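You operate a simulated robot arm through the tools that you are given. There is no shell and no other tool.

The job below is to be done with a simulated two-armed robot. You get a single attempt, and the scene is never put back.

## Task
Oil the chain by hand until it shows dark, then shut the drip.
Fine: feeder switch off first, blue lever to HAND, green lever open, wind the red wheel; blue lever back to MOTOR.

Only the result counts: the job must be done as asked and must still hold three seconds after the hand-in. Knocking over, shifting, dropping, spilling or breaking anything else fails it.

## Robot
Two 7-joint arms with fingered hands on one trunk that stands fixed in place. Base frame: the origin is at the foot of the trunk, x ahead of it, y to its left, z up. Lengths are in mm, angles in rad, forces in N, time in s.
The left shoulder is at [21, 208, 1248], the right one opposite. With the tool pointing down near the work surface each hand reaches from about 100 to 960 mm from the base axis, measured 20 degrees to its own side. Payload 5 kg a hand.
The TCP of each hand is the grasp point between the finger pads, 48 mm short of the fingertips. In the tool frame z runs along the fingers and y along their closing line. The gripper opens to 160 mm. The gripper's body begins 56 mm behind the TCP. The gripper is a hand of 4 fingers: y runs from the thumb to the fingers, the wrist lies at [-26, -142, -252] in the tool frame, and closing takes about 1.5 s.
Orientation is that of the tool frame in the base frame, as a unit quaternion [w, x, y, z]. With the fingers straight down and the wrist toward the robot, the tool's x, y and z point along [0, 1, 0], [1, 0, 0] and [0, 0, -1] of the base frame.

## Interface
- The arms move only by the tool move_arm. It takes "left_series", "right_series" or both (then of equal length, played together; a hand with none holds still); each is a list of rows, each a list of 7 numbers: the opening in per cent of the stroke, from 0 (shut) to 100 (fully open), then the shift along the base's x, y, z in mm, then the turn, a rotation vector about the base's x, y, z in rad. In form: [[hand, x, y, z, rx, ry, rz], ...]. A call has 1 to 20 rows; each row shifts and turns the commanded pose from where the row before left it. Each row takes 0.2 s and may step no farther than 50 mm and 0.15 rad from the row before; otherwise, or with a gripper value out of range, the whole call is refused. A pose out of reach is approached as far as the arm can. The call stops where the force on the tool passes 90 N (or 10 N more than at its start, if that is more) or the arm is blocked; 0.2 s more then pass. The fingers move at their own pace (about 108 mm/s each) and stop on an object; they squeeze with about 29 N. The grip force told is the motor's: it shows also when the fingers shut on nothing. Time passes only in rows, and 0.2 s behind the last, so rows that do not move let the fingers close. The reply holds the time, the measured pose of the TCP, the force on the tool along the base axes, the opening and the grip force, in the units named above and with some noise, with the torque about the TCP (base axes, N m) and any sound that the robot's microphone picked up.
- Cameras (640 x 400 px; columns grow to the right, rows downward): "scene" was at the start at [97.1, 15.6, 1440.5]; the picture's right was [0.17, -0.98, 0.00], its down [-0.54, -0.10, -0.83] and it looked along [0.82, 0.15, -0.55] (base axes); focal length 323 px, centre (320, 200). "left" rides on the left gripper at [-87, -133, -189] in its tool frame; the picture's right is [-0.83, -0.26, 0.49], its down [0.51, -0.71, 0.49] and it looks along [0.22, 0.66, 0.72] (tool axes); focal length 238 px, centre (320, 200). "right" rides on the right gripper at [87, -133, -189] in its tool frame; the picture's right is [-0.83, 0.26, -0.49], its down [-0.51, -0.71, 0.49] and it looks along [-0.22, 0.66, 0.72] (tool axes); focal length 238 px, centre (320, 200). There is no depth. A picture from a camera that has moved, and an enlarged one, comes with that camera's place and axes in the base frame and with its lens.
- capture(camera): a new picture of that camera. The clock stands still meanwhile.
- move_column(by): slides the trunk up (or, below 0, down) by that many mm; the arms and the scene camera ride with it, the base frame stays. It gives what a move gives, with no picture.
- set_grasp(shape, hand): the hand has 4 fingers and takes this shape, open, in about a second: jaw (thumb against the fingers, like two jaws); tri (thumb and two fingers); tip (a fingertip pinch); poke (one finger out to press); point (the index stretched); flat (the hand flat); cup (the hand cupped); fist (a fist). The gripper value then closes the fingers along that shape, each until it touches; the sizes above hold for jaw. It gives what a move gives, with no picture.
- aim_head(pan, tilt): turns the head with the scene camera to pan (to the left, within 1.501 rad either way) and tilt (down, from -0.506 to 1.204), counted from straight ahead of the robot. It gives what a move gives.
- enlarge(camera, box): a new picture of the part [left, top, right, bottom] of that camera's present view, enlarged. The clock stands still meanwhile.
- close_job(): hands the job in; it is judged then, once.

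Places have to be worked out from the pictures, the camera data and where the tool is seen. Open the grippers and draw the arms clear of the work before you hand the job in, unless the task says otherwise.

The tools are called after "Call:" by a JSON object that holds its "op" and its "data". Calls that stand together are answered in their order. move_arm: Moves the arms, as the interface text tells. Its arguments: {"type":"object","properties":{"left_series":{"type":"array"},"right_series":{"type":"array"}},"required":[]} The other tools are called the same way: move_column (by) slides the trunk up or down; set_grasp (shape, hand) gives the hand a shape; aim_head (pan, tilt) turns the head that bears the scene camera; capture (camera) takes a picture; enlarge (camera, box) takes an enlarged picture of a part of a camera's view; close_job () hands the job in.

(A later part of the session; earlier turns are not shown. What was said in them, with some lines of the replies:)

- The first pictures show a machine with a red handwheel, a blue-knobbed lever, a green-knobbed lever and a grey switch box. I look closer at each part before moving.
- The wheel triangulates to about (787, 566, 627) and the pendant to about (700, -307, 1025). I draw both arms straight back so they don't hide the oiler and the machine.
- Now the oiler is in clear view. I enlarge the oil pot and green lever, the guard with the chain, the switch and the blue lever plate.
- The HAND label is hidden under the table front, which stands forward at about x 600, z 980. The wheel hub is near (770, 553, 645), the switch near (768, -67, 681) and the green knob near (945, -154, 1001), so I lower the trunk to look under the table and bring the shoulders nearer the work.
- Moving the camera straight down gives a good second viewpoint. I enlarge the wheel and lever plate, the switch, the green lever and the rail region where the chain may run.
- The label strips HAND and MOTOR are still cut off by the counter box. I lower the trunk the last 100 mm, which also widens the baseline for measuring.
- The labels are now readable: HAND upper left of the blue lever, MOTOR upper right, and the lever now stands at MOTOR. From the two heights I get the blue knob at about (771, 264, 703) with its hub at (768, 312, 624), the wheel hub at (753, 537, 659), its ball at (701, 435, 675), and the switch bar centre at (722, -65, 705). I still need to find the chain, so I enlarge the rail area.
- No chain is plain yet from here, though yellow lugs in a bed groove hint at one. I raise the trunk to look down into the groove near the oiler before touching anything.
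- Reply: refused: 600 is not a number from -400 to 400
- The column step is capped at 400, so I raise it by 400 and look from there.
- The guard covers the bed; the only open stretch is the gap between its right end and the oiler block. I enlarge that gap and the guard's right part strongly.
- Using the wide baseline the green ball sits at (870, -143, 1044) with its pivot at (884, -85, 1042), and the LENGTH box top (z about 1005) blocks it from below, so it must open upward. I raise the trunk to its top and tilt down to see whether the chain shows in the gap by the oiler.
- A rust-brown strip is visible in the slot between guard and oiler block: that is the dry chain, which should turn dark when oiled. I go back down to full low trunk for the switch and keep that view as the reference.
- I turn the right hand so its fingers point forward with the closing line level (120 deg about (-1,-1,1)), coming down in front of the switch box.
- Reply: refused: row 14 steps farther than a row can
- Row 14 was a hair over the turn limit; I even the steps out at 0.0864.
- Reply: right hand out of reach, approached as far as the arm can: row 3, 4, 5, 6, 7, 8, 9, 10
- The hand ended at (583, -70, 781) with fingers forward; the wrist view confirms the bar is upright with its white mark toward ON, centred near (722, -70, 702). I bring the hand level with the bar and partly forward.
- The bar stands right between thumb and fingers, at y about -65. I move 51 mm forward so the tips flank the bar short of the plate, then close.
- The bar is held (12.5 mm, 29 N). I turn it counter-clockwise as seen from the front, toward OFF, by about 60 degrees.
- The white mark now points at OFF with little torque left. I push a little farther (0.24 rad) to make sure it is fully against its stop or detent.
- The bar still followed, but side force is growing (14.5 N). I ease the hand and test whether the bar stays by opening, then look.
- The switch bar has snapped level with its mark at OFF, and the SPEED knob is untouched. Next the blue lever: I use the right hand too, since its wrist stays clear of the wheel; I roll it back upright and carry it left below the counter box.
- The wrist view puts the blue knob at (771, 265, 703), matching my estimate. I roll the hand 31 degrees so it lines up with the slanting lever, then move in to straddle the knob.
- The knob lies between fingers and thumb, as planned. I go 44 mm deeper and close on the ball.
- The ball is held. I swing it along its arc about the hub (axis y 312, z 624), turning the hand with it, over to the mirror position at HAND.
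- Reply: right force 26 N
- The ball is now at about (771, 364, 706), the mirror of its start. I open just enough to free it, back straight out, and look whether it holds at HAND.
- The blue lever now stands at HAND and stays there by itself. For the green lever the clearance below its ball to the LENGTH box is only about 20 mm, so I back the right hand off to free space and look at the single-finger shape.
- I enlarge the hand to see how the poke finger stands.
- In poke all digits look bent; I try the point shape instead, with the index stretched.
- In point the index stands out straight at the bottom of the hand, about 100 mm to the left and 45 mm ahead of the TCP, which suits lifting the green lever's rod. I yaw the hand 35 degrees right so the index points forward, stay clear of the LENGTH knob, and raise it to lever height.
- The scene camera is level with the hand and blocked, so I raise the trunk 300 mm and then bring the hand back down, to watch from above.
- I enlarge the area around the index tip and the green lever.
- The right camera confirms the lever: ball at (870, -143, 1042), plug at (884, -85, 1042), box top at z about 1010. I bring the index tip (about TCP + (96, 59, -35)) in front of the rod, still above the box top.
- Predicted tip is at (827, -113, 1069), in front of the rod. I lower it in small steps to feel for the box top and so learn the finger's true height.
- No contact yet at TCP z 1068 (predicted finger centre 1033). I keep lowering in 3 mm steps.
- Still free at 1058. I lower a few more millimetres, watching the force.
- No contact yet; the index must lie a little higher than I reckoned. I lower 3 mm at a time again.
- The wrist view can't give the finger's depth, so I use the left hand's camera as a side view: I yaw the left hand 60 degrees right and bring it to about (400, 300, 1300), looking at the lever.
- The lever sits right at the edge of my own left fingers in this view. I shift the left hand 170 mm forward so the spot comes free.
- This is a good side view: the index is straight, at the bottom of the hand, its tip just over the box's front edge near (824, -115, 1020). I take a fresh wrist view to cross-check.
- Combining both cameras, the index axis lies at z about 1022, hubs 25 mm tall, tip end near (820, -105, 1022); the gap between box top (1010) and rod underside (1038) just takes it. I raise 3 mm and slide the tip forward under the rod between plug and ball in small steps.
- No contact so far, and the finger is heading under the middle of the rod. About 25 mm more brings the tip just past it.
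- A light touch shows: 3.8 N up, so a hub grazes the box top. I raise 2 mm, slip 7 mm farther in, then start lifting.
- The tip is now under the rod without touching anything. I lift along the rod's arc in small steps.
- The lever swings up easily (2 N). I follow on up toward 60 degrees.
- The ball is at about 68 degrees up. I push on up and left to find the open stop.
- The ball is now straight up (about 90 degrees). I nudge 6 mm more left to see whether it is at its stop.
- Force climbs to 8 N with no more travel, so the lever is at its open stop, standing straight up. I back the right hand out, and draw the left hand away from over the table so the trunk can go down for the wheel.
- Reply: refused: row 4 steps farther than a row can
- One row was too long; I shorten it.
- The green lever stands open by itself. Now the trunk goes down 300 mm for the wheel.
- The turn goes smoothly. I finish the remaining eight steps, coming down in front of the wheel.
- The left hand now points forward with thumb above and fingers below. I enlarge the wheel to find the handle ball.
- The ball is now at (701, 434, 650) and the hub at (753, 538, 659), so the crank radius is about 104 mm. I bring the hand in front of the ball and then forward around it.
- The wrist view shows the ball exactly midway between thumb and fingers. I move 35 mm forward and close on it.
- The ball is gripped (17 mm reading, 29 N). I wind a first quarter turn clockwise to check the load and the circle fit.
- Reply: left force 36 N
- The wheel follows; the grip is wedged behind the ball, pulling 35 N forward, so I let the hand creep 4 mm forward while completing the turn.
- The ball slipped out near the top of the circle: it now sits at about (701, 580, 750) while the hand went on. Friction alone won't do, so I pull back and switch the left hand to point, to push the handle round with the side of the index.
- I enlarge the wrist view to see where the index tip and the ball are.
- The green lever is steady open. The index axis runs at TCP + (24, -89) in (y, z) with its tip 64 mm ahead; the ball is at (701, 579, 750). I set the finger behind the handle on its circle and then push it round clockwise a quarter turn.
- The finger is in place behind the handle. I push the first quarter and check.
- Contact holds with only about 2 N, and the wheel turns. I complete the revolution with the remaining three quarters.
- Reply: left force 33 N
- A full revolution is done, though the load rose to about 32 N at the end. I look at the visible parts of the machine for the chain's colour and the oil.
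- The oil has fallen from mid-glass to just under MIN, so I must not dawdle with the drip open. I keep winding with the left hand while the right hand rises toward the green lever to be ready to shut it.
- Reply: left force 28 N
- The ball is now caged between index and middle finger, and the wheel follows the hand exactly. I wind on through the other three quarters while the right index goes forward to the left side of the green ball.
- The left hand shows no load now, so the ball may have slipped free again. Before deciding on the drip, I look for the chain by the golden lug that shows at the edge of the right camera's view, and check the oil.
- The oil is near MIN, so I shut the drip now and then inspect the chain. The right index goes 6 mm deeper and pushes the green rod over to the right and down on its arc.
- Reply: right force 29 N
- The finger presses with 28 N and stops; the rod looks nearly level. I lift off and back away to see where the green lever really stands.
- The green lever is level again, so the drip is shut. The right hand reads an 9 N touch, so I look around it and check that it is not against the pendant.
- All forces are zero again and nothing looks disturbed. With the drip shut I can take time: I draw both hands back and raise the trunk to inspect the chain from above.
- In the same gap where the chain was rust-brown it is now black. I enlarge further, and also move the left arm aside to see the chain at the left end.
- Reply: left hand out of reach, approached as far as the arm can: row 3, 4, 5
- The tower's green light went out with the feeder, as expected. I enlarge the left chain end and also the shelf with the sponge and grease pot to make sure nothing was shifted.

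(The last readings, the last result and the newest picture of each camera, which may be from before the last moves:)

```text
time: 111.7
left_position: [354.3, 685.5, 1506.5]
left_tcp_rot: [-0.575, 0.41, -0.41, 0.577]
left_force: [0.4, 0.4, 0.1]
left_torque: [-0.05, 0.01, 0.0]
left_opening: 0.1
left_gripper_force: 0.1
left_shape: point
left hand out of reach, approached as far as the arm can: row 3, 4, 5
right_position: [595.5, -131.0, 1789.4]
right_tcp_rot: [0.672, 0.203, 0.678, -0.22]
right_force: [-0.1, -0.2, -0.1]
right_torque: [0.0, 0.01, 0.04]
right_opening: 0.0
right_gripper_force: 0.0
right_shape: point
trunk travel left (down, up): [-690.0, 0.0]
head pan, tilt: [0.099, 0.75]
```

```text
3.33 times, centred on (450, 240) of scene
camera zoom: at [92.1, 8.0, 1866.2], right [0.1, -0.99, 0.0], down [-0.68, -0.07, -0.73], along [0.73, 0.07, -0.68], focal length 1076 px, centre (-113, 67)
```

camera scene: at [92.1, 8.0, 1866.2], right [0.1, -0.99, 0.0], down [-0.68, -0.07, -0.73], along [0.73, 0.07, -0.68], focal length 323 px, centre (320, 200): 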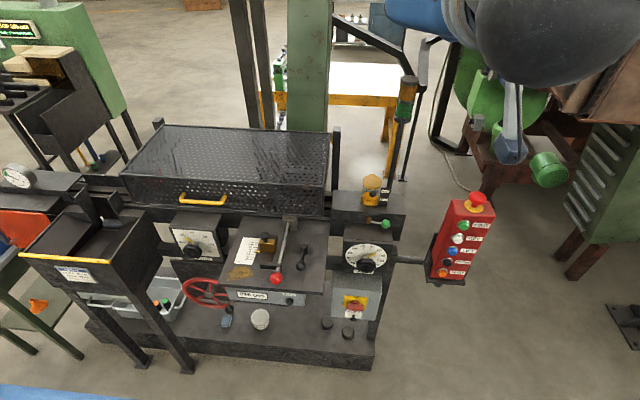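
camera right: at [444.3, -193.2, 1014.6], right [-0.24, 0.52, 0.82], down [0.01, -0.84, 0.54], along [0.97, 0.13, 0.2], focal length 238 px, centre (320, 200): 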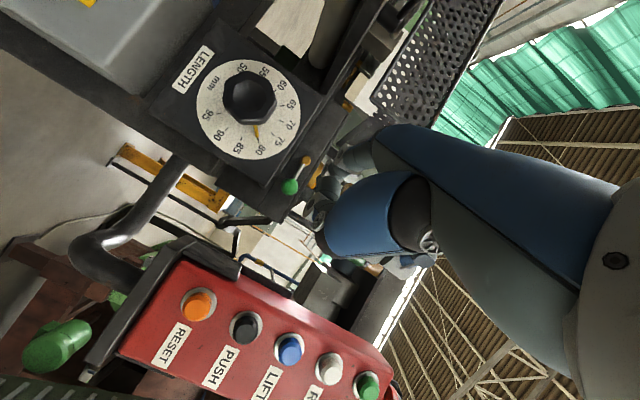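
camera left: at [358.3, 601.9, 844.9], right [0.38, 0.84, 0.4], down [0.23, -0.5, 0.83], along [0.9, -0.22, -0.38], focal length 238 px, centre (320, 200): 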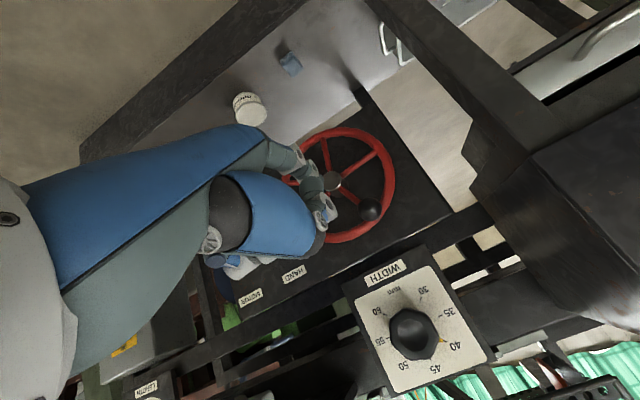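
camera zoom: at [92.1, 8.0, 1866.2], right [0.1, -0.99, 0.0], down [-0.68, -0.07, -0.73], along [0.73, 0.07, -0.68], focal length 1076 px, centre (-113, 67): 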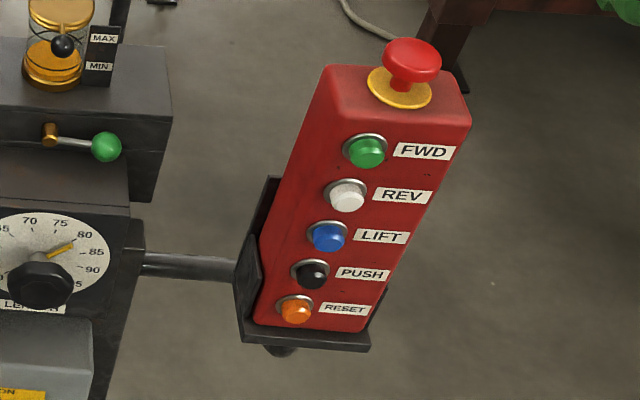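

The green lever is exactly where it was at the start (shut), and sponge, pot and pendant look untouched. I zoom in harder on the chain at the left end.

Call:
{"op": "enlarge", "data": {"camera": "scene", "box": [82, 185, 132, 215]}}

Call:
{"op": "enlarge", "data": {"camera": "scene", "box": [125, 180, 240, 215]}}

Call:
{"op": "enlarge", "data": {"camera": "scene", "box": [230, 180, 330, 215]}}

```text
12.80 times, centred on (107, 200) of scene
camera zoom: at [92.1, 8.0, 1866.2], right [0.1, -0.99, 0.0], down [-0.68, -0.07, -0.73], along [0.73, 0.07, -0.68], focal length 4130 px, centre (3046, 200)
```

zoom: 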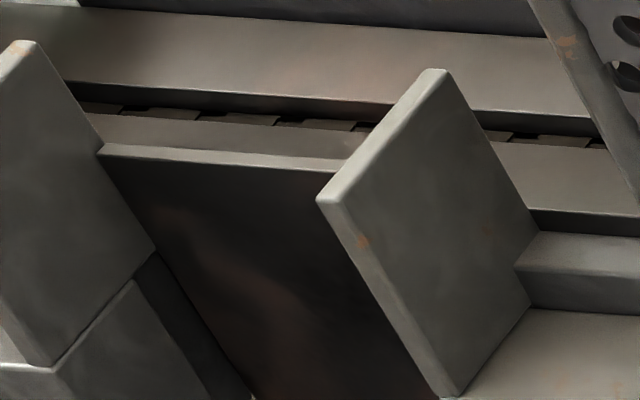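

```text
5.57 times, centred on (182, 198) of scene
camera zoom: at [92.1, 8.0, 1866.2], right [0.1, -0.99, 0.0], down [-0.68, -0.07, -0.73], along [0.73, 0.07, -0.68], focal length 1796 px, centre (1085, 214)
```

zoom: 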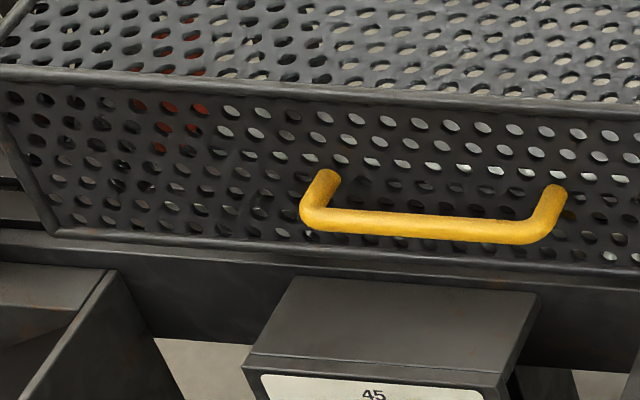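

```text
6.40 times, centred on (280, 198) of scene
camera zoom: at [92.1, 8.0, 1866.2], right [0.1, -0.99, 0.0], down [-0.68, -0.07, -0.73], along [0.73, 0.07, -0.68], focal length 2065 px, centre (576, 216)
```

zoom: 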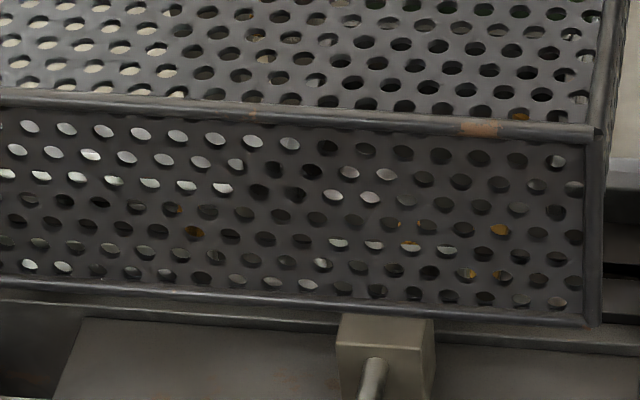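

The links at the left look dark too. I take the tightest enlargement there and of the right gap to judge the colour fairly.

Call:
{"op": "enlarge", "data": {"camera": "scene", "box": [90, 188, 112, 202]}}

Call:
{"op": "enlarge", "data": {"camera": "scene", "box": [322, 205, 332, 214]}}

```text
16.00 times, centred on (101, 195) of scene
camera zoom: at [92.1, 8.0, 1866.2], right [0.1, -0.99, 0.0], down [-0.68, -0.07, -0.73], along [0.73, 0.07, -0.68], focal length 5162 px, centre (3824, 280)
```

zoom: 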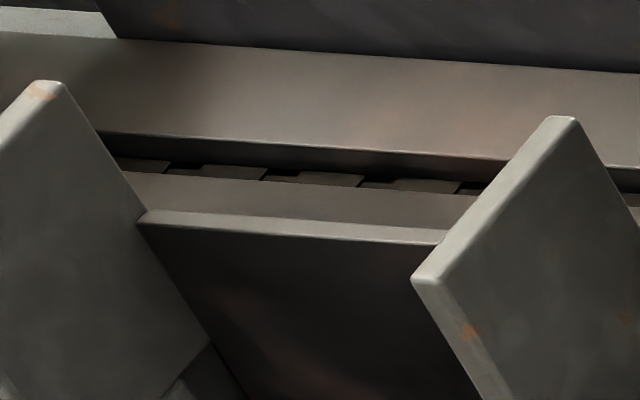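

```text
16.00 times, centred on (327, 210) of scene
camera zoom: at [92.1, 8.0, 1866.2], right [0.1, -0.99, 0.0], down [-0.68, -0.07, -0.73], along [0.73, 0.07, -0.68], focal length 5162 px, centre (208, 48)
```

zoom: 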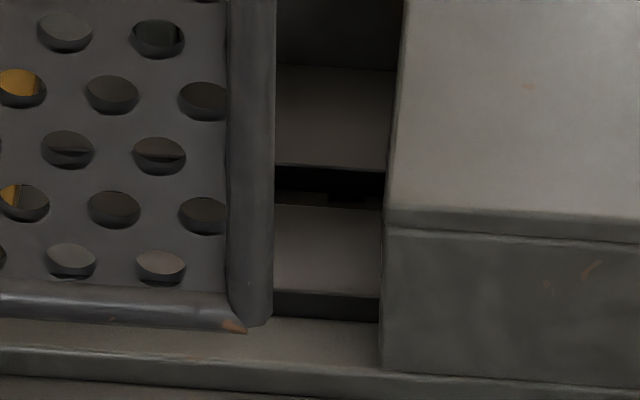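

The chain is dark at both visible ends, with no rust colour left, and the drip is shut. What remains is the blue lever back to MOTOR; I lower the trunk again and look at how both arms stand.

Call:
{"op": "move_column", "data": {"by": -345}}

Call:
{"op": "move_column", "data": {"by": -345}}

Call:
{"op": "aim_head", "data": {"pan": 0.2, "tilt": 0.6}}

Call:
{"op": "capture", "data": {"camera": "scene"}}

```text
time: 115.0
left_position: [353.9, 686.6, 1162.0]
left_tcp_rot: [-0.575, 0.41, -0.41, 0.577]
left_force: [-0.2, 0.3, 0.2]
left_torque: [0.01, 0.0, 0.02]
left_opening: 0.1
left_gripper_force: 0.1
left_shape: point
right_position: [595.8, -130.1, 1444.8]
right_tcp_rot: [0.672, 0.204, 0.677, -0.221]
right_force: [-0.2, -0.5, -0.3]
right_torque: [0.04, 0.0, 0.01]
right_opening: 0.2
right_gripper_force: 0.0
right_shape: point
trunk travel left (down, up): [-345.0, 345.0]
head pan, tilt: [0.099, 0.75]
```

```text
time: 118.4
left_position: [354.6, 685.2, 816.2]
left_tcp_rot: [-0.575, 0.411, -0.41, 0.576]
left_force: [-0.1, -0.1, 1.3]
left_torque: [-0.01, 0.01, 0.0]
left_opening: 0.2
left_gripper_force: 0.1
left_shape: point
right_position: [596.1, -130.4, 1099.8]
right_tcp_rot: [0.673, 0.203, 0.676, -0.221]
right_force: [0.7, -0.2, 0.7]
right_torque: [0.02, 0.02, 0.01]
right_opening: 0.0
right_gripper_force: 0.0
right_shape: point
trunk travel left (down, up): [0.0, 690.0]
head pan, tilt: [0.099, 0.75]
```

```text
time: 119.1
left_position: [354.0, 687.0, 815.4]
left_tcp_rot: [-0.575, 0.411, -0.41, 0.577]
left_force: [1.0, -0.6, 1.0]
left_torque: [0.01, 0.03, 0.01]
left_opening: 0.0
left_gripper_force: 0.1
left_shape: point
right_position: [597.0, -131.4, 1100.1]
right_tcp_rot: [0.672, 0.203, 0.677, -0.221]
right_force: [-0.6, 0.6, -0.2]
right_torque: [-0.01, -0.03, -0.02]
right_opening: 0.0
right_gripper_force: 0.0
right_shape: point
trunk travel left (down, up): [0.0, 690.0]
head pan, tilt: [0.201, 0.6]
```

```text
taken
camera scene: at [95.8, 17.8, 1189.0], right [0.2, -0.98, 0.0], down [-0.55, -0.11, -0.82], along [0.81, 0.16, -0.57], focal length 323 px, centre (320, 200)
```

scene: 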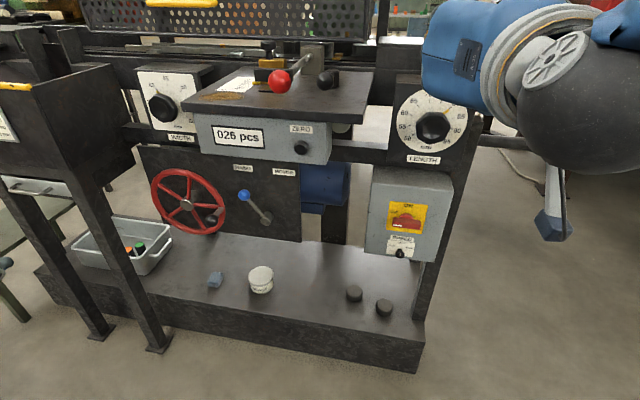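

The left arm is well out of the way and the blue lever stands clear at HAND. I bring the right hand, still in point, down and then left beneath the counter box to the lever's left side.

Call:
{"op": "move_arm", "data": {"right_series": [[100, 0, 0, -46, 0, 0, 0], [100, 0, 0, -46, 0, 0, 0], [100, 0, 0, -46, 0, 0, 0], [100, 0, 0, -46, 0, 0, 0], [100, 0, 0, -46, 0, 0, 0], [100, 0, 0, -46, 0, 0, 0], [100, 0, 0, -46, 0, 0, 0], [100, 0, 0, -46, 0, 0, 0], [100, 0, 45, 0, 0, 0, 0], [100, 0, 45, 0, 0, 0, 0], [100, 0, 45, 0, 0, 0, 0], [100, 0, 45, 0, 0, 0, 0], [100, 0, 45, 0, 0, 0, 0], [100, 0, 45, 0, 0, 0, 0], [100, 0, 45, 0, 0, 0, 0], [100, 0, 45, 0, 0, 0, 0], [100, 0, 45, 0, 0, 0, 0], [100, 0, 45, 0, 0, 0, 0]]}}

Call:
{"op": "capture", "data": {"camera": "scene"}}

Call:
{"op": "capture", "data": {"camera": "right"}}

```text
time: 122.9
left_position: [355.7, 685.2, 815.4]
left_tcp_rot: [-0.576, 0.412, -0.409, 0.576]
left_force: [0.0, 0.1, 0.7]
left_torque: [0.01, 0.01, -0.07]
left_opening: 0.0
left_gripper_force: 0.1
left_shape: point
right_position: [601.0, 293.4, 732.8]
right_tcp_rot: [0.672, 0.206, 0.677, -0.221]
right_force: [1.2, 0.2, 2.3]
right_torque: [0.09, 0.28, -0.11]
right_opening: 0.3
right_gripper_force: 0.1
right_shape: point
right hand out of reach, approached as far as the arm can: row 18
trunk travel left (down, up): [0.0, 690.0]
head pan, tilt: [0.201, 0.6]
```

```text
taken
camera scene: at [96.1, 18.3, 1189.0], right [0.2, -0.98, 0.0], down [-0.55, -0.11, -0.82], along [0.81, 0.16, -0.57], focal length 323 px, centre (320, 200)
```

scene: 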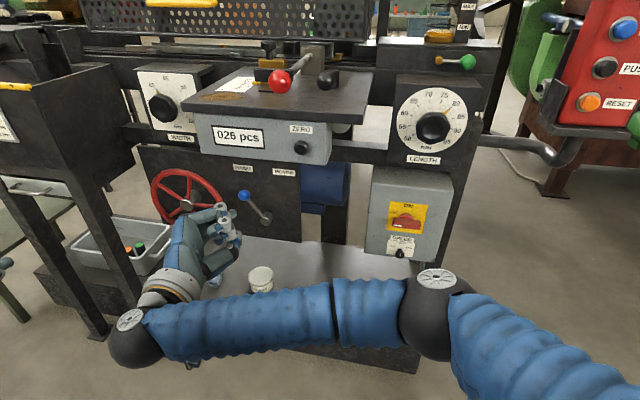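

```text
taken
camera right: at [368.8, 290.5, 648.9], right [-0.24, 0.51, 0.83], down [0.0, -0.85, 0.52], along [0.97, 0.13, 0.2], focal length 238 px, centre (320, 200)
```

right: 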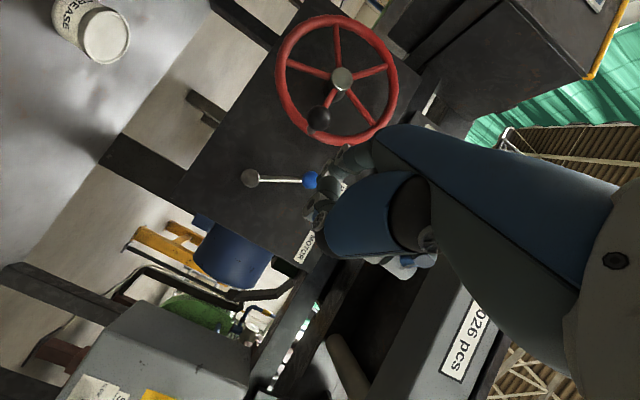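

The index would pass too near the wheel's handle at this yaw, so I turn the hand 15 degrees back to point straight ahead, lower it to z 705, and go in along the lever's left side.

Call:
{"op": "move_arm", "data": {"right_series": [[100, 0, 3, -14, 0, 0, 0.13], [100, 0, 3, -14, 0, 0, 0.13], [100, 15, 0, 0, 0, 0, 0], [100, 0, 0, 0, 0, 0, 0]]}}

Call:
{"op": "enlarge", "data": {"camera": "scene", "box": [150, 150, 310, 250]}}

Call:
{"op": "enlarge", "data": {"camera": "right", "box": [220, 60, 440, 250]}}

```text
time: 123.9
left_position: [353.9, 686.0, 815.6]
left_tcp_rot: [-0.576, 0.411, -0.409, 0.577]
left_force: [0.8, 0.5, 0.3]
left_torque: [0.03, -0.02, -0.03]
left_opening: 0.0
left_gripper_force: 0.1
left_shape: point
right_position: [613.3, 301.3, 703.8]
right_tcp_rot: [0.694, 0.114, 0.698, -0.132]
right_force: [-0.5, 0.4, 0.3]
right_torque: [0.0, 0.0, -0.02]
right_opening: 0.0
right_gripper_force: 0.0
right_shape: point
trunk travel left (down, up): [0.0, 690.0]
head pan, tilt: [0.201, 0.6]
```

```text
4.00 times, centred on (230, 200) of scene
camera zoom: at [96.0, 18.1, 1189.0], right [0.2, -0.98, 0.0], down [-0.55, -0.11, -0.82], along [0.81, 0.16, -0.57], focal length 1290 px, centre (680, 200)
```

zoom: 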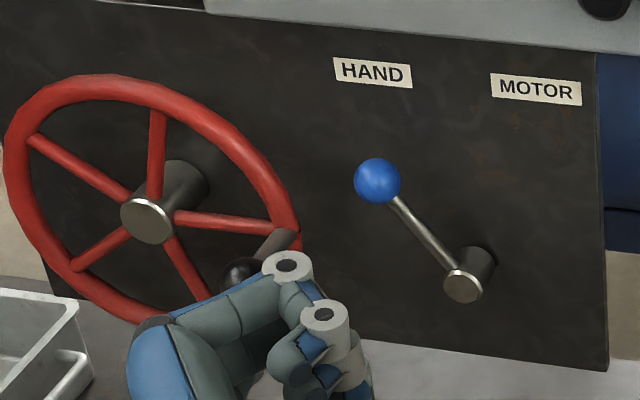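

```text
2.11 times, centred on (330, 155) of right
camera zoom: at [389.7, 237.7, 619.4], right [-0.36, 0.43, 0.83], down [0.22, -0.82, 0.52], along [0.91, 0.37, 0.2], focal length 502 px, centre (299, 295)
```

zoom: 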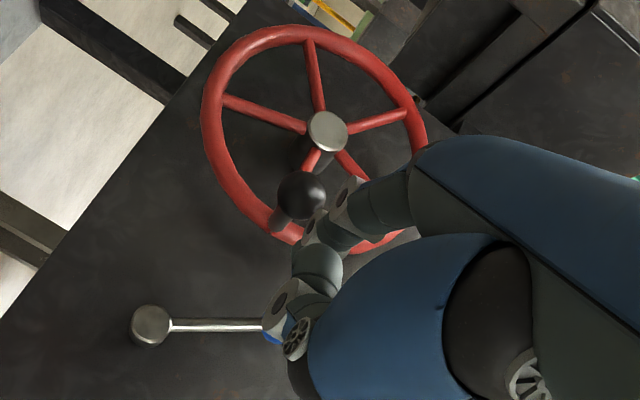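

The knob is at (771, 365, 704) and the index line (y about 389) passes clear between it and the wheel's ball at (701, 437, 665). I move forward 99 mm beside the knob.

Call:
{"op": "move_arm", "data": {"right_series": [[100, 33, 0, 0, 0, 0, 0], [100, 33, 0, 0, 0, 0, 0], [100, 33, 0, 0, 0, 0, 0], [100, 0, 0, 0, 0, 0, 0]]}}

Call:
{"op": "enlarge", "data": {"camera": "scene", "box": [170, 150, 310, 250]}}

Call:
{"op": "enlarge", "data": {"camera": "right", "box": [220, 60, 440, 250]}}

```text
time: 124.9
left_position: [354.0, 686.2, 815.5]
left_tcp_rot: [-0.576, 0.411, -0.409, 0.577]
left_force: [0.7, -0.3, -0.2]
left_torque: [0.02, -0.01, -0.03]
left_opening: 0.0
left_gripper_force: 0.1
left_shape: point
right_position: [712.8, 300.5, 701.9]
right_tcp_rot: [0.694, 0.114, 0.698, -0.132]
right_force: [-0.4, -0.1, -0.5]
right_torque: [-0.01, -0.01, 0.03]
right_opening: 0.1
right_gripper_force: 0.0
right_shape: point
trunk travel left (down, up): [0.0, 690.0]
head pan, tilt: [0.201, 0.6]
```

```text
4.00 times, centred on (240, 200) of scene
camera zoom: at [96.0, 18.1, 1189.1], right [0.2, -0.98, 0.0], down [-0.55, -0.11, -0.82], along [0.81, 0.16, -0.57], focal length 1290 px, centre (640, 200)
```

zoom: 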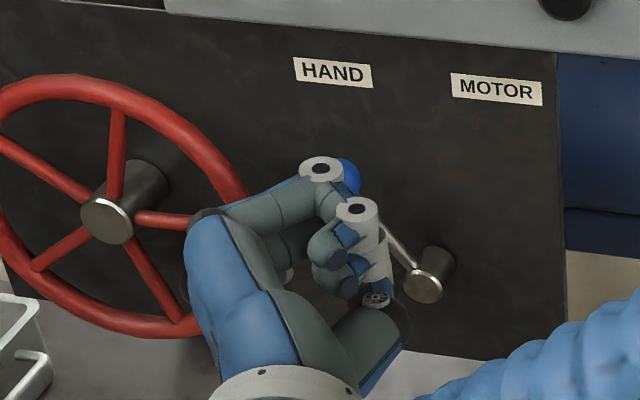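

```text
2.11 times, centred on (330, 155) of right
camera zoom: at [488.5, 237.3, 618.7], right [-0.36, 0.43, 0.83], down [0.22, -0.82, 0.52], along [0.91, 0.37, 0.2], focal length 502 px, centre (299, 295)
```

zoom: 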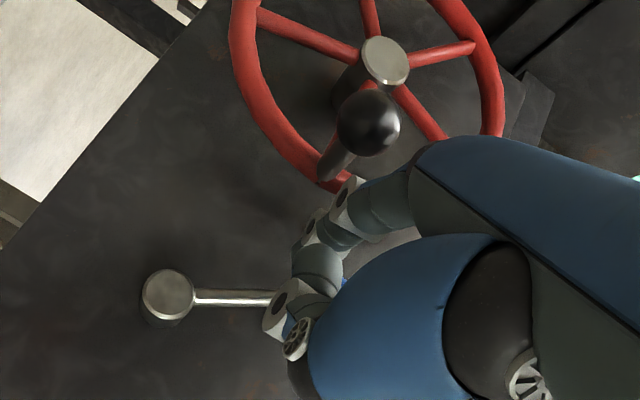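

No contact; the index lies left of and below the knob. I push it along its arc to the right, half way first.

Call:
{"op": "move_arm", "data": {"right_series": [[100, 0, -10.9, 11.8, 0, 0, 0], [100, 0, -12.8, 9.6, 0, 0, 0], [100, 0, -14.3, 7.3, 0, 0, 0], [100, 0, -15.4, 4.7, 0, 0, 0]]}}

Call:
{"op": "enlarge", "data": {"camera": "scene", "box": [170, 150, 310, 250]}}

```text
time: 125.9
left_position: [354.7, 685.4, 817.1]
left_tcp_rot: [-0.576, 0.411, -0.409, 0.576]
left_force: [-0.7, 0.1, -0.7]
left_torque: [-0.01, 0.06, 0.0]
left_opening: 0.1
left_gripper_force: 0.0
left_shape: point
right_position: [712.5, 247.9, 736.2]
right_tcp_rot: [0.694, 0.114, 0.698, -0.132]
right_force: [-0.2, 0.2, -0.1]
right_torque: [0.01, -0.05, 0.03]
right_opening: 0.0
right_gripper_force: 0.0
right_shape: point
trunk travel left (down, up): [0.0, 690.0]
head pan, tilt: [0.201, 0.6]
```

```text
4.00 times, centred on (240, 200) of scene
camera zoom: at [95.9, 18.0, 1189.1], right [0.2, -0.98, 0.0], down [-0.55, -0.11, -0.82], along [0.81, 0.16, -0.57], focal length 1290 px, centre (640, 200)
```

zoom: 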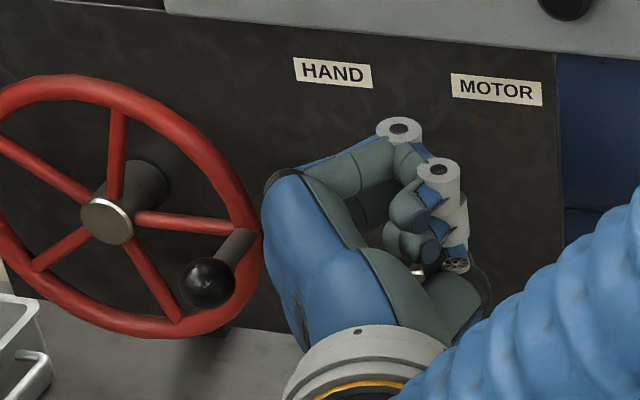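

Force is near zero and the knob is hidden behind the hand; I check with the wrist camera.

Call:
{"op": "enlarge", "data": {"camera": "right", "box": [180, 100, 440, 300]}}

```text
2.00 times, centred on (310, 200) of right
camera zoom: at [488.2, 184.2, 653.0], right [-0.36, 0.43, 0.83], down [0.22, -0.82, 0.52], along [0.91, 0.37, 0.2], focal length 477 px, centre (340, 200)
```

zoom: 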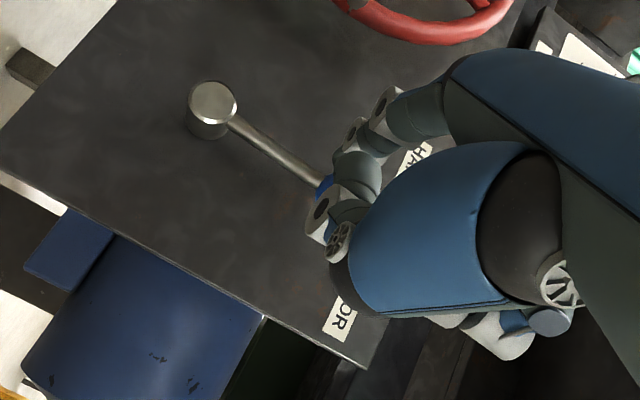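

The lever is now about upright and following. I push on to MOTOR.

Call:
{"op": "move_arm", "data": {"right_series": [[100, 0, -15.9, 1.9, 0, 0, 0], [100, 0, -16.0, -0.8, 0, 0, 0], [100, 0, -12.6, -2.7, 0, 0, 0], [100, 0, 0, 0, 0, 0, 0]]}}

Call:
{"op": "enlarge", "data": {"camera": "right", "box": [180, 100, 440, 300]}}

Call:
{"op": "enlarge", "data": {"camera": "scene", "box": [170, 150, 310, 250]}}

```text
time: 126.9
left_position: [354.5, 685.7, 816.6]
left_tcp_rot: [-0.576, 0.41, -0.409, 0.577]
left_force: [0.4, -0.2, -0.4]
left_torque: [0.06, 0.0, 0.02]
left_opening: 0.0
left_gripper_force: 0.1
left_shape: point
right_position: [711.6, 203.8, 734.1]
right_tcp_rot: [0.695, 0.114, 0.698, -0.131]
right_force: [0.1, 3.0, 0.6]
right_torque: [0.13, -0.05, 0.22]
right_opening: 0.0
right_gripper_force: 0.0
right_shape: point
trunk travel left (down, up): [0.0, 690.0]
head pan, tilt: [0.201, 0.6]
```

```text
2.00 times, centred on (310, 200) of right
camera zoom: at [488.1, 140.2, 650.9], right [-0.36, 0.43, 0.83], down [0.22, -0.82, 0.52], along [0.91, 0.37, 0.2], focal length 477 px, centre (340, 200)
```

zoom: 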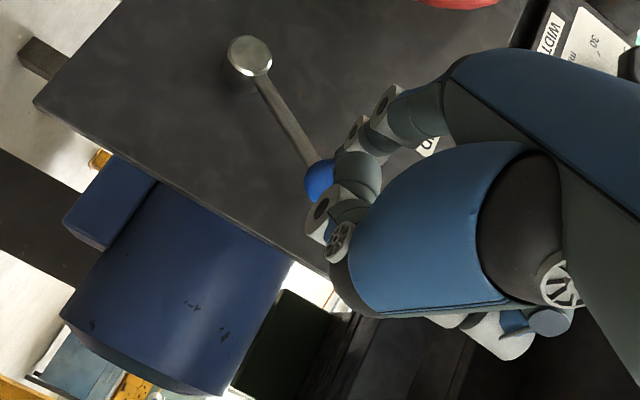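

```text
4.00 times, centred on (240, 200) of scene
camera zoom: at [95.9, 18.1, 1189.1], right [0.2, -0.98, 0.0], down [-0.55, -0.11, -0.82], along [0.81, 0.16, -0.57], focal length 1290 px, centre (640, 200)
```

zoom: 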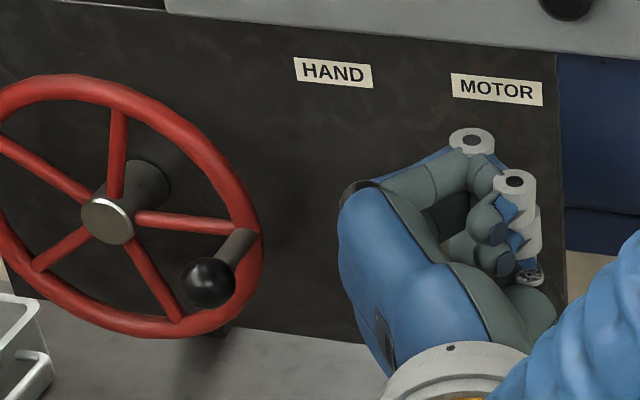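

The lever is about 29 degrees to the right now. I push a bit more to seat it at the MOTOR stop.

Call:
{"op": "move_arm", "data": {"right_series": [[100, 0, -6, -2, 0, 0, 0], [100, 0, -5, -2, 0, 0, 0], [100, 0, 0, 0, 0, 0, 0]]}}

Call:
{"op": "enlarge", "data": {"camera": "right", "box": [180, 100, 440, 300]}}

```text
time: 127.7
left_position: [354.1, 687.6, 815.7]
left_tcp_rot: [-0.575, 0.41, -0.41, 0.577]
left_force: [-0.6, -0.9, -0.1]
left_torque: [-0.02, -0.01, 0.0]
left_opening: 0.0
left_gripper_force: 0.1
left_shape: point
right_position: [711.0, 193.8, 732.1]
right_tcp_rot: [0.695, 0.114, 0.697, -0.132]
right_force: [-0.8, 10.6, 6.4]
right_torque: [0.88, -0.41, 0.7]
right_opening: 0.0
right_gripper_force: 0.0
right_shape: point
trunk travel left (down, up): [0.0, 690.0]
head pan, tilt: [0.201, 0.6]
```

```text
2.00 times, centred on (310, 200) of right
camera zoom: at [487.9, 129.7, 647.3], right [-0.36, 0.43, 0.83], down [0.22, -0.82, 0.52], along [0.9, 0.37, 0.2], focal length 477 px, centre (340, 200)
```

zoom: 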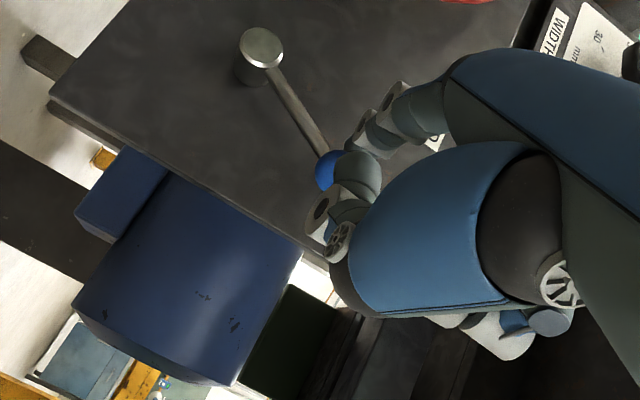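

The force climbs to 12 N against the stop, so the lever is seated. I ease off to the left, withdraw straight back and check it.

Call:
{"op": "move_arm", "data": {"right_series": [[100, 0, 8, 2, 0, 0, 0], [100, -30, 3, 0, 0, 0, 0], [100, -40, 0, 0, 0, 0, 0], [100, -30, -10, 0, 0, 0, 0], [100, 0, -45, 0, 0, 0, 0], [100, 0, -45, 0, 0, 0, 0], [100, 0, -45, 0, 0, 0, 0], [100, 0, -45, 0, 0, 0, 0], [100, 0, 0, 0, 0, 0, 0]]}}

Call:
{"op": "capture", "data": {"camera": "scene"}}

Call:
{"op": "enlarge", "data": {"camera": "scene", "box": [150, 150, 310, 250]}}

```text
time: 129.7
left_position: [354.8, 687.2, 816.1]
left_tcp_rot: [-0.575, 0.411, -0.41, 0.577]
left_force: [0.1, -0.6, 1.1]
left_torque: [-0.01, 0.03, 0.02]
left_opening: 0.0
left_gripper_force: 0.0
left_shape: point
right_position: [611.0, 12.3, 734.1]
right_tcp_rot: [0.695, 0.114, 0.698, -0.132]
right_force: [0.3, 0.1, 0.2]
right_torque: [-0.01, 0.0, 0.02]
right_opening: 153.4
right_gripper_force: 0.0
right_shape: point
trunk travel left (down, up): [0.0, 690.0]
head pan, tilt: [0.201, 0.6]
```

```text
taken
camera scene: at [95.9, 17.9, 1189.1], right [0.2, -0.98, 0.0], down [-0.55, -0.11, -0.82], along [0.81, 0.16, -0.57], focal length 323 px, centre (320, 200)
```

scene: 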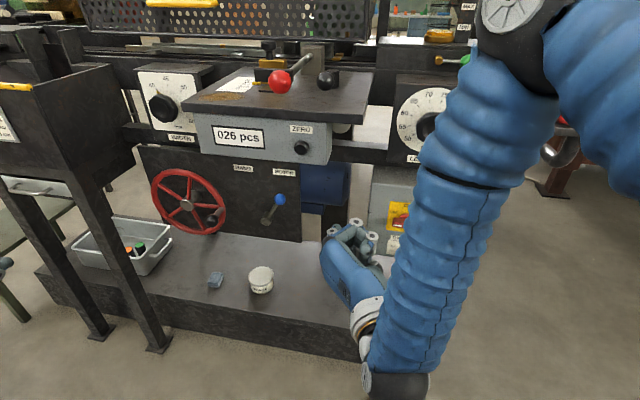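

```text
4.00 times, centred on (230, 200) of scene
camera zoom: at [95.9, 17.9, 1189.1], right [0.2, -0.98, 0.0], down [-0.55, -0.11, -0.82], along [0.81, 0.16, -0.57], focal length 1290 px, centre (680, 200)
```

zoom: 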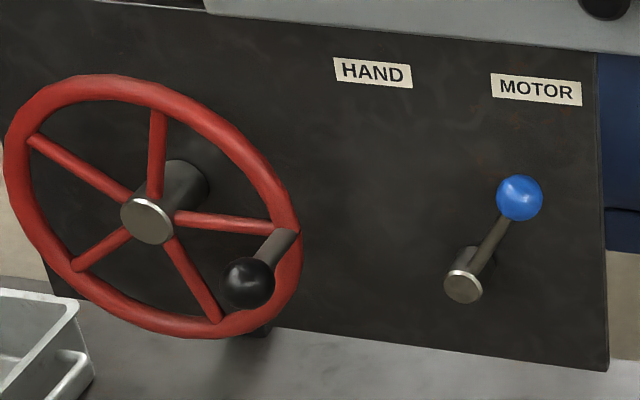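

The blue lever is back at MOTOR exactly as at the start, and the wheel is untouched. I draw the right hand clear, open both hands, and make a last check of the switch, green lever and chain.

Call:
{"op": "move_arm", "data": {"right_series": [[100, -10, -35, 20, 0, 0, 0], [100, -10, -35, 20, 0, 0, 0], [100, -10, -35, 20, 0, 0, 0], [100, 0, -35, 20, 0, 0, 0], [100, 0, -30, 20, 0, 0, 0], [100, 0, 0, 0, 0, 0, 0]]}}

Call:
{"op": "set_grasp", "data": {"hand": "right", "shape": "jaw"}}

Call:
{"op": "set_grasp", "data": {"hand": "left", "shape": "jaw"}}

Call:
{"op": "move_column", "data": {"by": 390}}

Call:
{"op": "aim_head", "data": {"pan": 0.1, "tilt": 0.7}}

Call:
{"op": "capture", "data": {"camera": "scene"}}

```text
time: 131.1
left_position: [354.5, 686.4, 816.6]
left_tcp_rot: [-0.575, 0.41, -0.41, 0.577]
left_force: [-0.4, -0.3, -0.6]
left_torque: [-0.02, 0.02, 0.04]
left_opening: 0.0
left_gripper_force: 0.2
left_shape: point
right_position: [595.8, -152.4, 826.5]
right_tcp_rot: [0.694, 0.114, 0.698, -0.132]
right_force: [0.6, -0.2, 0.0]
right_torque: [-0.02, 0.02, -0.02]
right_opening: 0.1
right_gripper_force: 0.0
right_shape: point
right hand out of reach, approached as far as the arm can: row 5
trunk travel left (down, up): [0.0, 690.0]
head pan, tilt: [0.201, 0.6]
```

```text
time: 132.0
left_position: [355.5, 687.7, 817.1]
left_tcp_rot: [-0.575, 0.41, -0.41, 0.577]
left_force: [-0.4, 0.2, -0.5]
left_torque: [0.0, -0.01, 0.01]
left_opening: 0.0
left_gripper_force: 0.0
left_shape: point
right_position: [596.0, -153.3, 825.7]
right_tcp_rot: [0.695, 0.114, 0.698, -0.132]
right_force: [0.1, -0.2, -0.2]
right_torque: [0.0, -0.01, 0.01]
right_opening: 159.8
right_gripper_force: 0.0
right_shape: jaw
trunk travel left (down, up): [0.0, 690.0]
head pan, tilt: [0.201, 0.6]
```

```text
time: 132.9
left_position: [353.4, 685.2, 815.8]
left_tcp_rot: [-0.575, 0.41, -0.41, 0.577]
left_force: [-0.3, 0.1, -0.7]
left_torque: [0.02, 0.0, 0.0]
left_opening: 159.5
left_gripper_force: 0.1
left_shape: jaw
right_position: [595.8, -152.0, 826.7]
right_tcp_rot: [0.695, 0.113, 0.697, -0.132]
right_force: [0.3, 0.0, 0.7]
right_torque: [-0.01, 0.03, 0.01]
right_opening: 159.8
right_gripper_force: 0.1
right_shape: jaw
trunk travel left (down, up): [0.0, 690.0]
head pan, tilt: [0.201, 0.6]
```

```text
time: 136.7
left_position: [354.5, 687.5, 1205.7]
left_tcp_rot: [-0.576, 0.411, -0.409, 0.577]
left_force: [0.3, 0.2, -0.7]
left_torque: [0.04, -0.03, 0.0]
left_opening: 159.6
left_gripper_force: 0.1
left_shape: jaw
right_position: [595.5, -152.3, 1216.6]
right_tcp_rot: [0.695, 0.114, 0.697, -0.132]
right_force: [0.2, 0.1, 0.2]
right_torque: [0.0, 0.0, -0.01]
right_opening: 159.8
right_gripper_force: 0.1
right_shape: jaw
trunk travel left (down, up): [-390.0, 300.0]
head pan, tilt: [0.201, 0.6]
```

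```text
time: 137.3
left_position: [353.3, 687.0, 1206.3]
left_tcp_rot: [-0.576, 0.411, -0.409, 0.577]
left_force: [0.4, -0.1, -0.2]
left_torque: [0.02, -0.02, 0.01]
left_opening: 159.5
left_gripper_force: 0.0
left_shape: jaw
right_position: [594.5, -152.7, 1216.7]
right_tcp_rot: [0.695, 0.114, 0.697, -0.132]
right_force: [0.3, -0.3, -0.6]
right_torque: [0.03, -0.01, 0.02]
right_opening: 159.4
right_gripper_force: 0.0
right_shape: jaw
trunk travel left (down, up): [-390.0, 300.0]
head pan, tilt: [0.099, 0.7]
```

```text
taken
camera scene: at [93.9, 8.8, 1570.5], right [0.1, -0.99, 0.0], down [-0.64, -0.06, -0.77], along [0.76, 0.08, -0.64], focal length 323 px, centre (320, 200)
```

scene: 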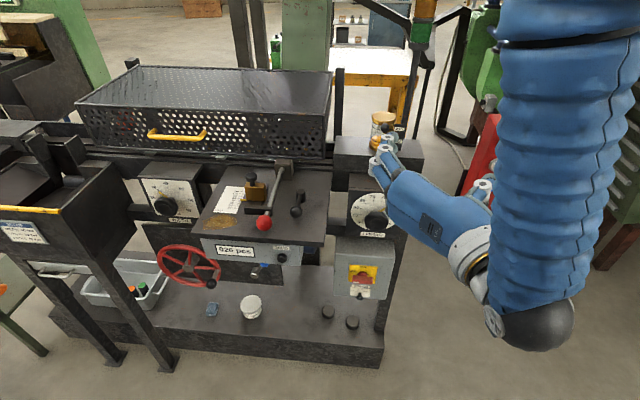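

I enlarge the switch, the green lever zone and the chain gaps for the last check.

Call:
{"op": "enlarge", "data": {"camera": "scene", "box": [325, 230, 405, 310]}}

Call:
{"op": "enlarge", "data": {"camera": "scene", "box": [310, 100, 430, 190]}}

Call:
{"op": "enlarge", "data": {"camera": "scene", "box": [30, 110, 110, 170]}}

Call:
{"op": "capture", "data": {"camera": "right"}}

```text
5.00 times, centred on (365, 270) of scene
camera zoom: at [93.9, 8.8, 1570.5], right [0.1, -0.99, 0.0], down [-0.64, -0.06, -0.77], along [0.76, 0.08, -0.64], focal length 1613 px, centre (95, -150)
```

zoom: 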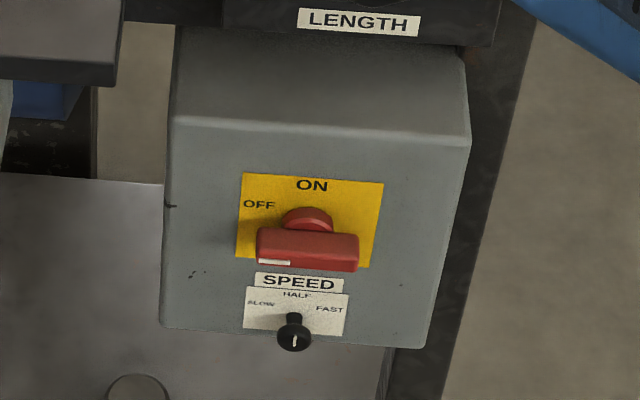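

```text
4.44 times, centred on (370, 145) of scene
camera zoom: at [93.9, 8.8, 1570.5], right [0.1, -0.99, 0.0], down [-0.64, -0.06, -0.77], along [0.76, 0.08, -0.64], focal length 1434 px, centre (98, 444)
```

zoom: 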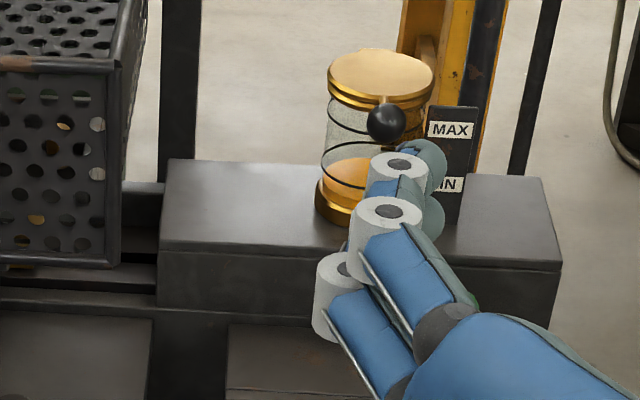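

```text
6.67 times, centred on (70, 140) of scene
camera zoom: at [93.9, 8.8, 1570.5], right [0.1, -0.99, 0.0], down [-0.64, -0.06, -0.77], along [0.76, 0.08, -0.64], focal length 2151 px, centre (1987, 600)
```

zoom: 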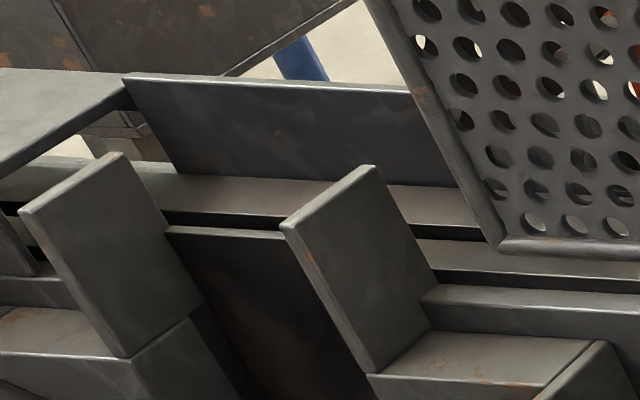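

```text
taken
camera right: at [371.8, -215.8, 1132.8], right [-0.36, 0.43, 0.83], down [0.22, -0.82, 0.52], along [0.91, 0.37, 0.2], focal length 238 px, centre (320, 200)
```

right: 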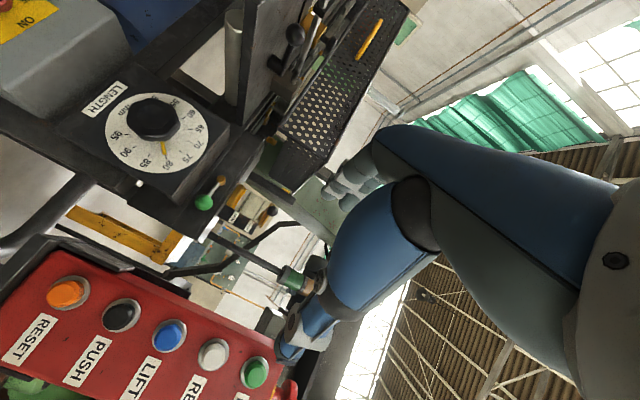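

All is as wanted: switch OFF with SPEED untouched, blue lever at MOTOR, green lever shut, chain dark, both hands open and clear of the machine. I hand the job in.

Call:
{"op": "close_job", "data": {}}

```text
The job is handed in.
```

The job is handed in. The chain is oiled dark wherever it can be seen, the drip is shut, and the blue lever is back at MOTOR. No verdict on the job came back.

- **Feeder switch:** I turned it off first and left it off, since you didn't ask for it back on. The SPEED knob next to it was not moved.
- **Winding:** I turned the red wheel clockwise about two to two and a half turns. The handle slipped once during the first turn, and at the end I could not confirm it had stayed caught.
- **Chain:** it was rust-brown at the start and is now dark in the gap beside the oiler and at the left end. The guard hides the rest, so I could not check that stretch.
- **Drip:** the green lever is back in its starting position. The oil in the glass dropped from mid-level to just below MIN while it was open, so it needs topping up.
- **Bumps:** the wheel was nudged slightly while I moved the blue lever to HAND. The right hand also read a brief 9 N touch near the red pendant. The pendant, sponge and grease pot looked unmoved afterwards.

Both hands are open and clear of the machine.
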